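You operate a simulated robot arm through the tools that you are given. There is no shell and no other tool. Be economical: measure what you need, move in short steps, check, and stop when the job is done.

Carry out the task below with a simulated robot arm. There is one attempt and no reset: what you move stays moved.

TASK
Put the 0.5 brass spacer from the top of the timber bench on the grey steel plate and the 1.0 brass spacer on the oven card.

It is judged by the outcome, as a careful person would: the job done as asked, and still so three seconds after it is handed in. It fails if anything else is knocked over, pushed out of place, dropped, spilled or broken.

THE ROBOT
A 6-joint arm with a two-finger parallel gripper, fixed in place. Base frame: the origin is at the foot of the arm, x ahead of it, y to its left, z up; the work surface is at about z = 0. Lengths are in mm, angles in degrees, forces in N, time in s.
With the tool pointing down near the work surface it reaches from about 140 to 580 mm from the base axis. Its first joint turns from -66.0 to 66.0 degrees. Payload 2.1 kg.
Tool frame: the origin (TCP) lies between the finger pads and is the grasp point; the fingertips stand 30 mm ahead of it; z points along the fingers, y is the line along which they close. The gripper opens to 94 mm. The fingers are 28 mm wide and 10 mm thick; the gripper's body (50 by 96 mm) begins 55 mm behind the TCP.
Orientation is told as [roll, pitch, yaw] about the base's x, y, z axes, in that order, counted from this pose: with the fingers straight down and closing along the base's y, the tool's x points along the base's -x, its y along +y and its z along -z.

THE INTERFACE
- The arm moves only by the tool nudge_tool. Its argument "moves" is a list of rows, each a list of 4 numbers: the shift along the tool's x, y, z in cm, then the turn about the tool's z in degrees. In form: [[x, y, z, twist], ...]. A call has 1 to 12 rows; each row is the pose to reach, as a shift and turn from the pose commanded when the call began, along the tool's axes at that moment. "gripper" is the closure in counts, from 0 (fully open) to 255 (shut), set as the call begins (left out, the last holds). A row lasts 0.2 s, in which the tool goes at most 50 mm and 8.6 degrees; a call with a longer step from one row to the next is refused whole, and so is a gripper value outside its range. A pose out of reach is approached as far as the arm can. The call stops where the force on the tool passes 40 N (or 10 N more than at its start, if that is more) or the arm is blocked; 0.2 s more then pass. The fingers move at their own pace (about 72 mm/s each) and stop on an object; they squeeze with about 20 N. The grip force told is the motor's: it shows also when the fingers shut on nothing. Time passes only in rows, and 0.2 s behind the last, so rows that repeat a pose let the fingers close. It gives the time, the measured TCP pose, the force on the tool (base axes), the opening and the grip force at its end, in the units of the frame above (readings bear some noise).
- Cameras (640 x 400 px; columns grow to the right, rows downward): "scene" is fixed at [51.2, -370.3, 475]; the picture's right is [0.80, -0.60, 0.00], its down [-0.38, -0.51, -0.77] and it looks along [0.46, 0.62, -0.64] (base axes); focal length 220 px, centre (320, 200). "wrist" rides on the gripper at [-37, 0, -58] in the tool frame; the picture's right is [0.00, -1.00, 0.00], its down [0.97, 0.00, -0.24] and it looks along [0.24, 0.00, 0.97] (tool axes); focal length 218 px, centre (320, 200).
- grab_frame(camera): a new picture of that camera. No time passes.
- point_at(camera, pixels): there is no depth. For up to 12 entries [column, row, z] of the newest picture of that camera ("zoom" is the newest enlarged one), the place [x, y] in the base frame at which the ray of that pixel passes the height z, good to about 3 mm. No time passes.
- enlarge(camera, box): a new picture of the part [left, top, right, bottom] of that camera's present view, enlarged. No time passes.
- job_done(): hands the job in; it is judged then, once.

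Work in short steps. Measure before you move; look again where a grasp or a placing could have gone wrong, and mend it. You have 60 turns and 20 pictures in all, the two below and enlarged ones among them. Open the gripper and draw the arm clear of the work before you hand the job in, unless the task says otherwise; then end with one line.

The tools are called after "Request:" by a JSON object that holds its "method" and its "body". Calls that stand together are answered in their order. nudge_tool: Moves the arm, as the interface text tells. Its arguments: {"type":"object","properties":{"moves":{"type":"array","items":{"type":"array","items":{"type":"number"}}},"gripper":{"type":"number"}},"required":["moves"]} The other tools are called the same way: grab_frame (camera) takes a picture; point_at (camera, pixels) gives the place at which the rays of pixels pass given heights; enlarge (camera, box) takes an enlarged picture of a part of a camera's view; job_done () hands the job in.

At the start:

```text
t: 0.0
position: [310.1, 4.1, 280.2]
tcp_rot: [0.0, 0.0, 0.0]
wrist_force: [0.1, 0.8, -0.6]
grip_width: 94.0
grasp_force: 0.1
```

scene: 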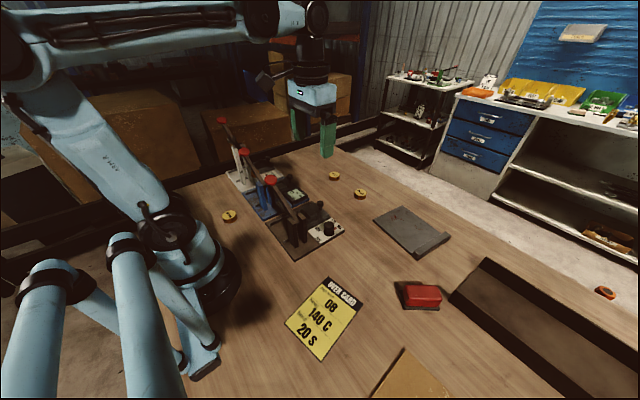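
wrist: 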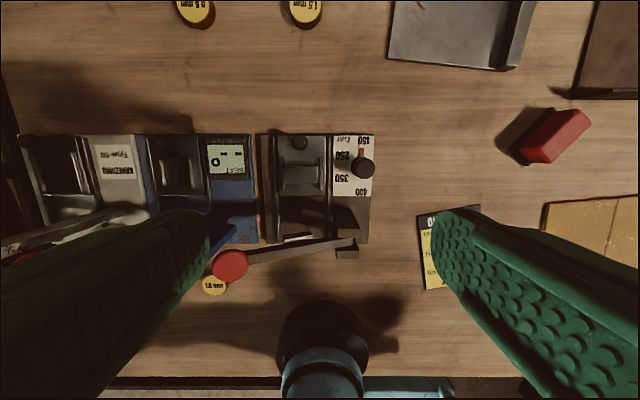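

The brass discs appear at scene (334,176), (360,194), (229,216); I'll enlarge them to read their labels.

Request:
{"method": "enlarge", "body": {"camera": "scene", "box": [200, 140, 400, 265]}}

Request:
{"method": "enlarge", "body": {"camera": "wrist", "box": [160, 0, 340, 60]}}

Request:
{"method": "enlarge", "body": {"camera": "wrist", "box": [180, 230, 280, 310]}}

Request:
{"method": "point_at", "body": {"camera": "scene", "pixels": [[334, 175, 10], [360, 193, 10], [229, 215, 10], [403, 206, 5], [374, 218, 5], [450, 238, 5], [417, 257, 5], [328, 277, 0], [363, 293, 0], [321, 361, 0], [285, 322, 0], [272, 180, 60]]}}

Request:
{"method": "point_at", "body": {"camera": "wrist", "pixels": [[196, 10, 10], [305, 10, 10], [215, 285, 10], [392, 58, 5], [518, 68, 5], [230, 265, 60], [230, 265, 90], [355, 250, 50]]}}

```text
3.20 times, centred on (300, 202) of scene
```

zoom: 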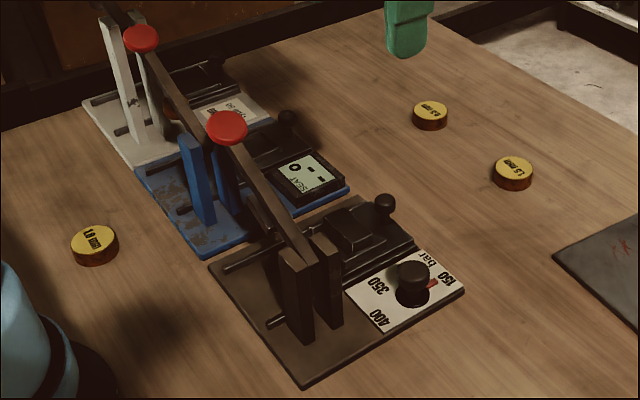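

```text
3.56 times, centred on (250, 30) of wrist
```

zoom: 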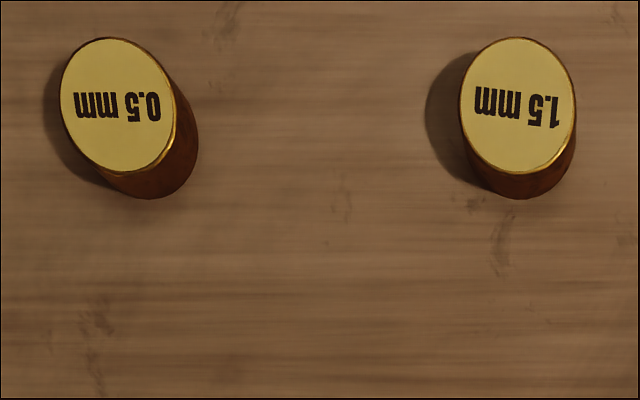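

```text
5.00 times, centred on (230, 270) of wrist
```

zoom: 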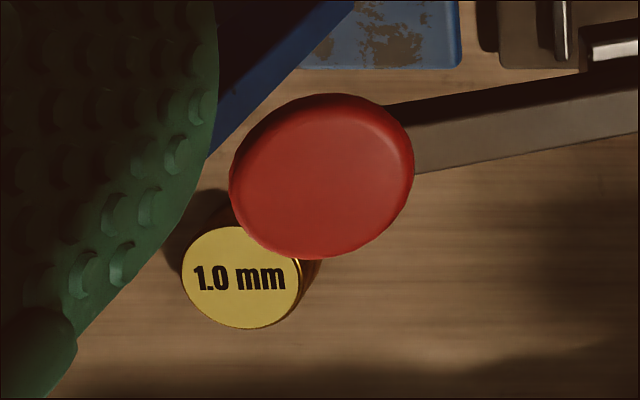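

```text
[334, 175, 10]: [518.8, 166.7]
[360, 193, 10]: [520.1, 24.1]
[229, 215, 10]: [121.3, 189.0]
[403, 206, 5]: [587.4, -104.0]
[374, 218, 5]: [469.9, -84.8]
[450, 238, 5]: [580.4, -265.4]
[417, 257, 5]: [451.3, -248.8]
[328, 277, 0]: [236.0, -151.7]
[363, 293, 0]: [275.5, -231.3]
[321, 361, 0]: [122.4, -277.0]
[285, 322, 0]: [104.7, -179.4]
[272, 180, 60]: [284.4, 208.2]
```

```text
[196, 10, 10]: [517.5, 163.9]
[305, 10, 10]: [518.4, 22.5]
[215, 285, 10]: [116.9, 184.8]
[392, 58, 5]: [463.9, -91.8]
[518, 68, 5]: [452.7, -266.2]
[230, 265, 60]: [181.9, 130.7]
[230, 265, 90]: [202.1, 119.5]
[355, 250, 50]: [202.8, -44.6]
```

Labels are clear: 0.5 at about (518,165), 1.0 at (119,187), and 1.5 must stay put. I move over the 0.5 spacer, staying high until clear of the levers.

Request:
{"method": "nudge_tool", "body": {"moves": [[-4, 2, 0, 0], [-8, 5, 0, 0], [-11.5, 8, 1, 0], [-15, 11, 3, 0], [-18, 14, 6, 0], [-20.5, 16, 9, 0], [-20.8, 16.1, 13, 0], [-20.8, 16.1, 15, 0], [-20.8, 16.1, 15, 0]], "gripper": 0}}

Request:
{"method": "grab_frame", "body": {"camera": "wrist"}}

Request:
{"method": "point_at", "body": {"camera": "scene", "pixels": [[244, 152, 135], [223, 121, 135], [271, 180, 135], [229, 222, 0], [334, 181, 0]]}}

```text
refused: row 4 steps farther than a row can; nothing moved
```

```text
14 pictures are left
```

wrist: 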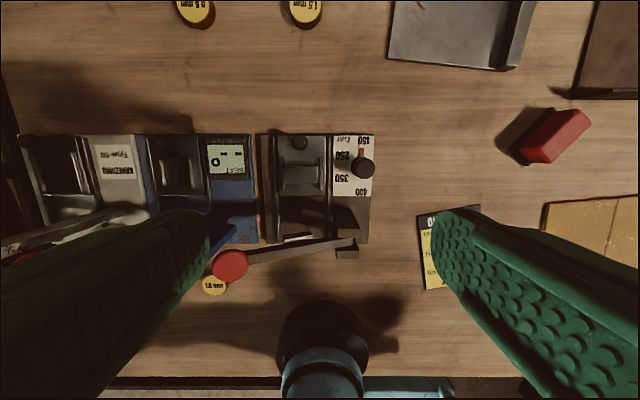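

```text
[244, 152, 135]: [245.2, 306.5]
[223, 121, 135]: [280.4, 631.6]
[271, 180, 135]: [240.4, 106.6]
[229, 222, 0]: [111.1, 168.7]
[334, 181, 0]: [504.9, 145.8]
```

One step was too long; I resend with smaller ones.

Request:
{"method": "nudge_tool", "body": {"moves": [[-3.5, 2.5, 0, 0], [-7, 5, 0, 0], [-10.5, 7.5, 0.5, 0], [-14, 10, 2, 0], [-17, 12.5, 4, 0], [-19, 14.5, 7, 0], [-20.5, 16, 10, 0], [-20.8, 16.1, 14, 0], [-20.8, 16.1, 15, 0], [-20.8, 16.1, 15, 0]], "gripper": 0}}

Request:
{"method": "grab_frame", "body": {"camera": "wrist"}}

```text
t: 2.2
position: [521.3, 163.8, 128.3]
tcp_rot: [-0.1, 0.0, 0.0]
wrist_force: [0.5, -0.4, -0.1]
grip_width: 93.9
grasp_force: 0.1
```

```text
13 pictures are left
```

wrist: 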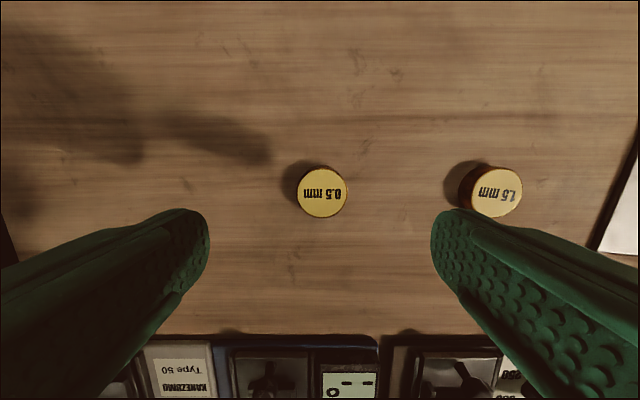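

The 0.5 disc shows at (322,192), with its back edge at row 165; I measure its centre at plausible top heights.

Request:
{"method": "point_at", "body": {"camera": "wrist", "pixels": [[322, 192, 10], [322, 192, 20], [322, 192, 15], [322, 166, 0], [322, 218, 15], [297, 192, 15], [348, 192, 15], [489, 192, 15]]}}

```text
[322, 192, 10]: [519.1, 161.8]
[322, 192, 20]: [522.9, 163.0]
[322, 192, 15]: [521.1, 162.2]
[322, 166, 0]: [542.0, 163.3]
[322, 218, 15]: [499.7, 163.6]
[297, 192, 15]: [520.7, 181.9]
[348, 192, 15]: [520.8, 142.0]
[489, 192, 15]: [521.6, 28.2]
```

The disc is at about (521,162.5), diameter 40, right under the TCP. I descend to TCP z ≈ 34.

Request:
{"method": "nudge_tool", "body": {"moves": [[0, -0.1, 3, 0], [0, -0.1, 6, 0], [0, -0.1, 8, 0], [0, -0.1, 9, 0], [0, -0.1, 9.4, 0], [0, -0.1, 9.4, 0]]}}

```text
t: 3.6
position: [518.3, 162.3, 34.9]
tcp_rot: [0.1, 0.0, 0.0]
wrist_force: [0.5, -0.4, 0.6]
grip_width: 93.8
grasp_force: 0.1
```

Tips are at about z 5 around the disc; close on it.

Request:
{"method": "nudge_tool", "body": {"moves": [[0, 0, 0, 0], [0, 0, 0, 0], [0, 0, 0, 0], [0, 0, 0, 0]], "gripper": 255}}

```text
t: 4.6
position: [517.4, 162.5, 35.8]
tcp_rot: [0.0, 0.0, 0.0]
wrist_force: [-0.3, -0.1, 0.2]
grip_width: 40.8
grasp_force: 20.5
```

Held at 40.8 mm. Lift and carry towards the plate near (505,-160).

Request:
{"method": "nudge_tool", "body": {"moves": [[0, 0, -3, 0], [0, 0, -7, 0], [0, -3, -10, 0], [0.3, -7, -10, 0], [0.5, -11.5, -10, 0], [0.8, -16, -10, 0], [1, -20.5, -10, 0], [1.2, -25, -10, 0], [1.2, -29, -10, 0], [1.2, -32.2, -10, 0], [1.2, -32.2, -10, 0]]}}

Request:
{"method": "grab_frame", "body": {"camera": "wrist"}}

Request:
{"method": "enlarge", "body": {"camera": "scene", "box": [350, 150, 510, 270]}}

```text
t: 7.0
position: [506.1, -160.6, 134.1]
tcp_rot: [0.1, -0.1, -0.1]
wrist_force: [1.0, -1.0, -1.7]
grip_width: 40.5
grasp_force: 20.6
```

```text
12 pictures are left
```

wrist: 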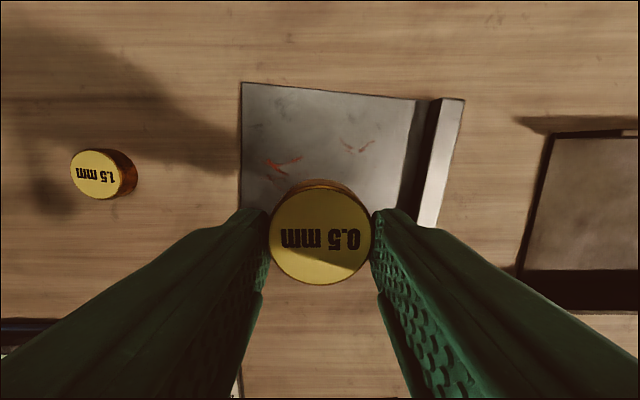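

```text
3.33 times, centred on (430, 210) of scene
```

zoom: 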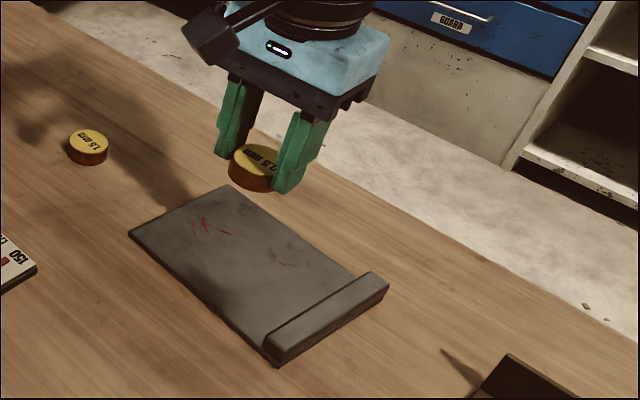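

The plate spans columns 242–415 with a raised lip at 415–465 in the wrist view; I measure it to find a spot where the opening fingers clear the lip.

Request:
{"method": "point_at", "body": {"camera": "wrist", "pixels": [[242, 83, 5], [415, 100, 5], [240, 208, 5], [428, 100, 20], [415, 215, 20], [400, 210, 5], [464, 100, 20], [320, 238, 120]]}}

Request:
{"method": "point_at", "body": {"camera": "zoom", "pixels": [[128, 233, 5], [228, 186, 5], [278, 366, 0], [278, 357, 5], [263, 345, 5], [266, 340, 15], [352, 283, 5], [372, 272, 20], [388, 284, 20], [128, 238, 0]]}}

```text
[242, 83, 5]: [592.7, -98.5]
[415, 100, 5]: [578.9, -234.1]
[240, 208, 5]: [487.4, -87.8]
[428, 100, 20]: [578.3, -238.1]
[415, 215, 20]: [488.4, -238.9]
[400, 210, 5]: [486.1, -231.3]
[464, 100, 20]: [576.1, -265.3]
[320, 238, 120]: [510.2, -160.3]
```

```text
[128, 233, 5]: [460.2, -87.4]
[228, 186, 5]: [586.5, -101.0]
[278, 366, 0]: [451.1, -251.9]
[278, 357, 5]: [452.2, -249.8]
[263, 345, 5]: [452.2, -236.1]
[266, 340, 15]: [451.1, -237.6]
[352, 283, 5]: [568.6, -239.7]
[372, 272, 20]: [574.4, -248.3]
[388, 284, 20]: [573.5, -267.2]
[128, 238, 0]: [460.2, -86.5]
```

Flat area is x 460–575, y −92…−232, so (514,−162) is its centre. I lower to just above contact (about TCP z 44).

Request:
{"method": "nudge_tool", "body": {"moves": [[-0.6, 0, 3, 0], [-0.6, -0.1, 6, 0], [-0.6, -0.1, 8, 0], [-0.6, -0.1, 9, 0], [-0.6, -0.1, 9, 0], [-0.6, -0.1, 9, 0]]}}

```text
t: 8.4
position: [514.9, -160.0, 48.1]
tcp_rot: [-0.1, 0.0, 0.0]
wrist_force: [-0.2, -0.3, -0.6]
grip_width: 40.7
grasp_force: 20.3
```

Request:
{"method": "nudge_tool", "body": {"moves": [[0, 0, 0.2, 0], [0, 0, 0.4, 0], [0, 0, 0.4, 0]]}}

```text
t: 9.2
position: [512.8, -158.8, 45.3]
tcp_rot: [0.0, -0.1, 0.0]
wrist_force: [-0.4, 0.5, -2.6]
grip_width: 40.8
grasp_force: 20.0
```

No clear contact yet; a little lower.

Request:
{"method": "nudge_tool", "body": {"moves": [[0, 0, 0.1, 0], [0, 0, 0.2, 0], [0, 0, 0.2, 0]]}}

```text
t: 10.0
position: [515.0, -158.6, 41.0]
tcp_rot: [0.0, 0.1, 0.0]
wrist_force: [-0.4, 0.9, 3.2]
grip_width: 40.7
grasp_force: 20.4
```

Request:
{"method": "nudge_tool", "body": {"moves": [[0, 0, 0.1, 0], [0, 0, 0.1, 0], [0, 0, 0.1, 0]]}}

Request:
{"method": "enlarge", "body": {"camera": "scene", "box": [360, 160, 480, 250]}}

```text
t: 10.8
position: [513.2, -160.3, 40.1]
tcp_rot: [0.0, 0.0, 0.0]
wrist_force: [-2.3, -0.1, 16.2]
grip_width: 40.9
grasp_force: 20.0
```

```text
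4.44 times, centred on (420, 205) of scene
```

zoom: 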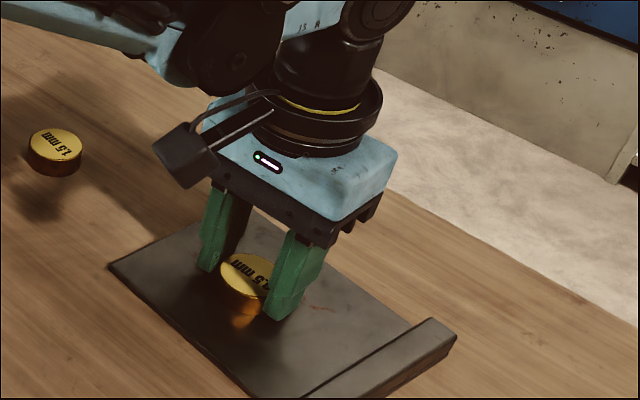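

Contact at 16 N: the disc sits on the plate. Ease up 1 mm, open to about 66 mm, then rise.

Request:
{"method": "nudge_tool", "body": {"moves": [[0, 0, -0.1, 0], [0, 0, -0.1, 0], [0, 0, -0.1, 0], [0, 0, -0.1, 0]], "gripper": 75}}

Request:
{"method": "nudge_tool", "body": {"moves": [[0, 0, -1, 0], [0, 0, -4, 0], [0, 0, -8, 0], [0.5, 0, -11, 0], [0.5, 0, -11, 0]]}}

Request:
{"method": "grab_frame", "body": {"camera": "wrist"}}

```text
t: 11.8
position: [514.0, -158.7, 41.6]
tcp_rot: [0.0, 0.0, 0.0]
wrist_force: [-0.9, 0.6, 0.9]
grip_width: 66.3
grasp_force: 0.1
```

```text
t: 13.0
position: [509.6, -159.0, 151.2]
tcp_rot: [0.0, 0.0, 0.0]
wrist_force: [-0.8, 0.1, 0.5]
grip_width: 66.5
grasp_force: 0.1
```

```text
9 pictures are left
```

wrist: 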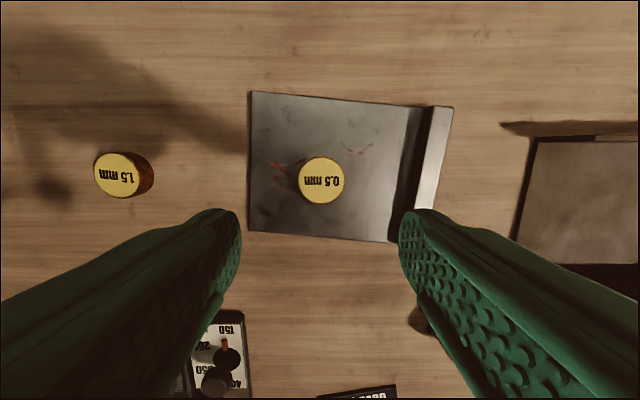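

The 0.5 spacer is resting flat in the plate's middle at (321,180). Now retreat up and back, over the centre of the bench.

Request:
{"method": "nudge_tool", "body": {"moves": [[2, 0, -4, 0], [5, 1.5, -7.5, 0], [8, 3.5, -10.5, 0], [11, 6.5, -12.5, 0], [14, 10, -13.5, 0], [17, 13.5, -14, 0], [20, 16.5, -14, 0], [20, 16.5, -14, 0]], "gripper": 0}}

Request:
{"method": "nudge_tool", "body": {"moves": [[3, 3, 0, 0], [6, 6, 0, 0], [9, 9, 0, 0], [12, 12, 0, 0], [15, 15, 0, 0], [18, 17.5, 0, 0], [19, 18.2, 0, 0], [19, 18.2, 0, 0]]}}

Request:
{"method": "grab_frame", "body": {"camera": "wrist"}}

```text
t: 14.8
position: [307.3, 6.5, 292.9]
tcp_rot: [0.0, 0.0, 0.0]
wrist_force: [0.6, -0.4, 0.3]
grip_width: 94.1
grasp_force: 0.1
```

```text
t: 16.6
position: [116.6, 188.0, 292.1]
tcp_rot: [0.0, 0.0, 0.0]
wrist_force: [-0.1, 0.0, 0.3]
grip_width: 93.6
grasp_force: 0.1
```

```text
8 pictures are left
```

wrist: 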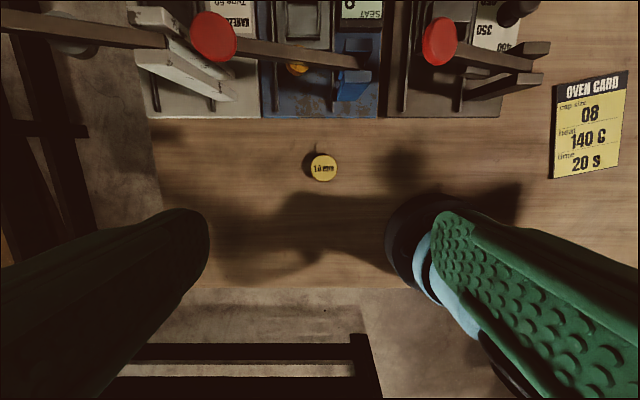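

The 1.0 disc is at (323,168); the levers are well ahead of it. I measure it and the card.

Request:
{"method": "point_at", "body": {"camera": "wrist", "pixels": [[323, 168, 15], [213, 36, 140], [440, 40, 140], [390, 240, 100], [330, 118, 5], [557, 85, 0], [626, 70, 0], [619, 168, 0], [554, 179, 0]]}}

```text
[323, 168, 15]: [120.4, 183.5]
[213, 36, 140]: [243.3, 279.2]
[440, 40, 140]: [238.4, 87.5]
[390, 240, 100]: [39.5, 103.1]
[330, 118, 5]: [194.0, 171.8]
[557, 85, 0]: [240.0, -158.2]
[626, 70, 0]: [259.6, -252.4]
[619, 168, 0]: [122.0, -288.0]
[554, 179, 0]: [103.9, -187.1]
```

Disc at about (120,185). Descend to z ≈ 130 and recheck.

Request:
{"method": "nudge_tool", "body": {"moves": [[-0.2, -0.2, 4, 0], [-0.3, -0.3, 8, 0], [-0.3, -0.3, 12, 0], [-0.3, -0.3, 16, 0], [-0.3, -0.3, 16, 0], [-0.3, -0.3, 16, 0]]}}

Request:
{"method": "grab_frame", "body": {"camera": "wrist"}}

```text
t: 18.0
position: [121.3, 181.4, 129.7]
tcp_rot: [0.0, 0.0, 0.0]
wrist_force: [0.2, -0.2, -0.6]
grip_width: 93.8
grasp_force: 0.1
```

```text
7 pictures are left
```

wrist: 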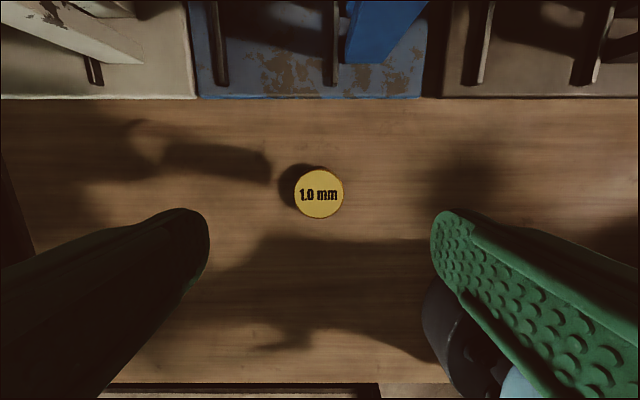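

The disc is at (319,194), centred between the fingers as before. Descend to z ≈ 35, then close.

Request:
{"method": "nudge_tool", "body": {"moves": [[0, 0, 3, 0], [0, 0, 6, 0], [0, 0, 8, 0], [0, 0, 9, 0], [0, 0, 9.4, 0], [0, 0, 9.4, 0]]}}

Request:
{"method": "nudge_tool", "body": {"moves": [[0, 0, 0, 0], [0, 0, 0, 0], [0, 0, 0, 0], [0, 0, 0, 0]], "gripper": 255}}

```text
t: 19.4
position: [120.5, 183.8, 35.1]
tcp_rot: [0.1, 0.0, 0.1]
wrist_force: [0.1, -0.7, 0.3]
grip_width: 94.2
grasp_force: 0.0
```

```text
t: 20.4
position: [122.1, 183.2, 35.9]
tcp_rot: [0.0, 0.0, 0.0]
wrist_force: [-1.1, -0.1, 0.0]
grip_width: 40.6
grasp_force: 20.3
```

Held at 40.6 mm. Lift straight up, then swing out and over to the card.

Request:
{"method": "nudge_tool", "body": {"moves": [[0, 0, -3, 0], [0, 0, -7, 0], [0, 0, -11.5, 0], [0, 0, -16, 0], [0, 0, -20.5, 0], [0, 0, -25, 0], [0, 0, -25.5, 0]]}}

Request:
{"method": "nudge_tool", "body": {"moves": [[-3, -3, 0, 0], [-6, -6, 0, 0], [-9, -9, 0, 0], [-12, -12, 0, 0], [-15, -15, 0, 0], [-17, -18, 0, 0], [-17, -18, 0, 0]]}}

Request:
{"method": "nudge_tool", "body": {"moves": [[1, -4, 0, 0], [3, -8, 0, 0], [5, -12, 0, 0], [7, -16, 0, 0], [9.5, -19.5, 1, 0], [10.9, -21.6, 4, 0], [10.9, -21.6, 8, 0], [10.9, -21.6, 12, 0], [10.9, -21.6, 14, 0], [10.9, -21.6, 14, 0]]}}

Request:
{"method": "grab_frame", "body": {"camera": "wrist"}}

```text
t: 22.0
position: [120.0, 183.6, 293.3]
tcp_rot: [0.0, 0.1, 0.1]
wrist_force: [0.3, 0.6, -1.2]
grip_width: 40.8
grasp_force: 20.1
```

```text
t: 23.6
position: [288.9, 5.7, 291.9]
tcp_rot: [-0.1, 0.0, 0.0]
wrist_force: [-0.1, 0.6, -1.2]
grip_width: 40.6
grasp_force: 19.6
```

```text
t: 25.8
position: [180.4, -208.9, 148.9]
tcp_rot: [0.0, 0.0, 0.0]
wrist_force: [-0.3, 0.4, -2.0]
grip_width: 40.6
grasp_force: 20.2
```

```text
6 pictures are left
```

wrist: 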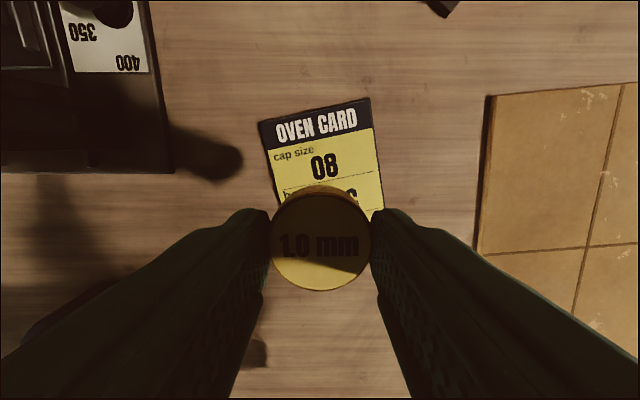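

Card's top corners are at (258,122) and (370,97), right side running to (384,208).

Request:
{"method": "point_at", "body": {"camera": "wrist", "pixels": [[258, 122, 0], [370, 97, 0], [384, 208, 0], [274, 200, 0], [485, 95, 20]]}}

```text
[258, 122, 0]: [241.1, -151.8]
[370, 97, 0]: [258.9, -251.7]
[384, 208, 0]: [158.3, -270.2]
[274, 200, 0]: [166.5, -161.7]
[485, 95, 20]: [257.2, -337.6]
```

Card centre is about (181,−216). Shift 7 mm and descend to just above the card.

Request:
{"method": "nudge_tool", "body": {"moves": [[0, -0.6, 3, 0], [0, -0.6, 6, 0], [0, -0.6, 9, 0], [0, -0.6, 10.5, 0], [0, -0.6, 10.9, 0], [0, -0.6, 10.9, 0]]}}

Request:
{"method": "nudge_tool", "body": {"moves": [[0, 0, 0.1, 0], [0, 0, 0.2, 0], [0, 0, 0.2, 0]]}}

```text
t: 27.2
position: [182.4, -214.1, 42.0]
tcp_rot: [0.0, 0.0, 0.0]
wrist_force: [0.3, -0.1, -1.8]
grip_width: 40.6
grasp_force: 19.9
```

```text
t: 28.0
position: [183.0, -216.4, 40.1]
tcp_rot: [0.1, 0.0, 0.0]
wrist_force: [-0.1, -0.4, -1.6]
grip_width: 40.7
grasp_force: 20.1
```

Request:
{"method": "nudge_tool", "body": {"moves": [[0, 0, 0.1, 0], [0, 0, 0.2, 0], [0, 0, 0.2, 0]]}}

Request:
{"method": "nudge_tool", "body": {"moves": [[0, 0, 0.1, 0], [0, 0, 0.1, 0]]}}

```text
t: 28.8
position: [183.4, -216.0, 38.0]
tcp_rot: [0.1, -0.1, 0.0]
wrist_force: [0.3, 1.9, 16.7]
grip_width: 40.5
grasp_force: 19.8
```

```text
t: 29.4
position: [182.1, -216.4, 37.4]
tcp_rot: [0.1, 0.0, -0.1]
wrist_force: [-1.4, 3.4, 16.9]
grip_width: 40.6
grasp_force: 19.8
```

Contact at 17 N: the disc is on the card. Ease up 1.5 mm, open, then rise and look.

Request:
{"method": "nudge_tool", "body": {"moves": [[0, 0, -0.15, 0], [0, 0, -0.15, 0], [0, 0, -0.15, 0], [0, 0, -0.15, 0]], "gripper": 75}}

Request:
{"method": "nudge_tool", "body": {"moves": [[0, 0, -1, 0], [0, 0, -4, 0], [0, 0, -8, 0], [0, 0, -12, 0], [0, 0, -16, 0], [0, 0, -20, 0], [-4, 2, -22, 0], [-7, 5, -22, 0], [-7, 5, -22, 0]]}}

Request:
{"method": "grab_frame", "body": {"camera": "scene"}}

Request:
{"method": "grab_frame", "body": {"camera": "wrist"}}

```text
t: 30.4
position: [182.4, -217.6, 38.7]
tcp_rot: [0.0, 0.0, 0.0]
wrist_force: [0.6, -0.2, -0.7]
grip_width: 66.5
grasp_force: 0.0
```

```text
t: 32.4
position: [250.2, -167.1, 256.9]
tcp_rot: [0.0, 0.0, 0.0]
wrist_force: [-0.2, -0.8, -0.4]
grip_width: 66.5
grasp_force: 0.1
```

```text
5 pictures are left
```

scene: 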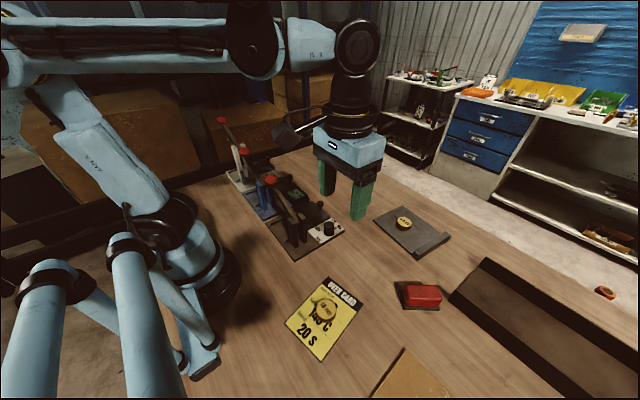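

```text
4 pictures are left
```

wrist: 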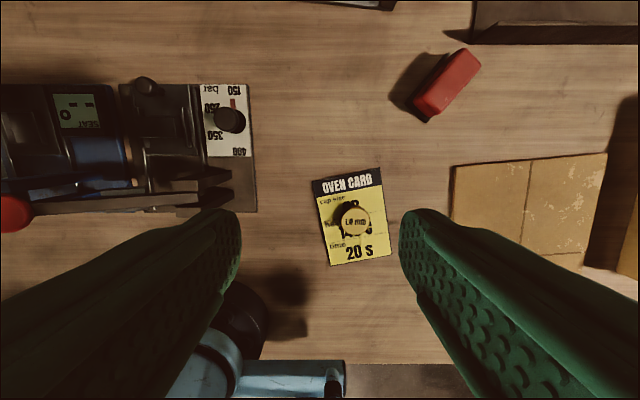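

Both spacers lie flat where asked: 0.5 at scene (403,223) on the plate, 1.0 at (326,308) on the card. Nothing else has moved. I open the gripper fully, return near the start pose and hand in.

Request:
{"method": "nudge_tool", "body": {"moves": [[-1, 4, -1, 0], [-2, 8, -2, 0], [-4, 12, -3, 0], [-6, 16, -3, 0], [-6, 16, -3, 0]], "gripper": 0}}

Request:
{"method": "job_done", "body": {}}

```text
t: 33.6
position: [315.3, -7.1, 287.7]
tcp_rot: [0.0, 0.1, 0.0]
wrist_force: [-0.1, -0.5, -0.4]
grip_width: 93.9
grasp_force: 0.1
```

```text
The job is handed in.
```

The 0.5 spacer is on the grey steel plate and the 1.0 spacer is on the oven card; nothing else was disturbed, and the arm is clear with the gripper open.
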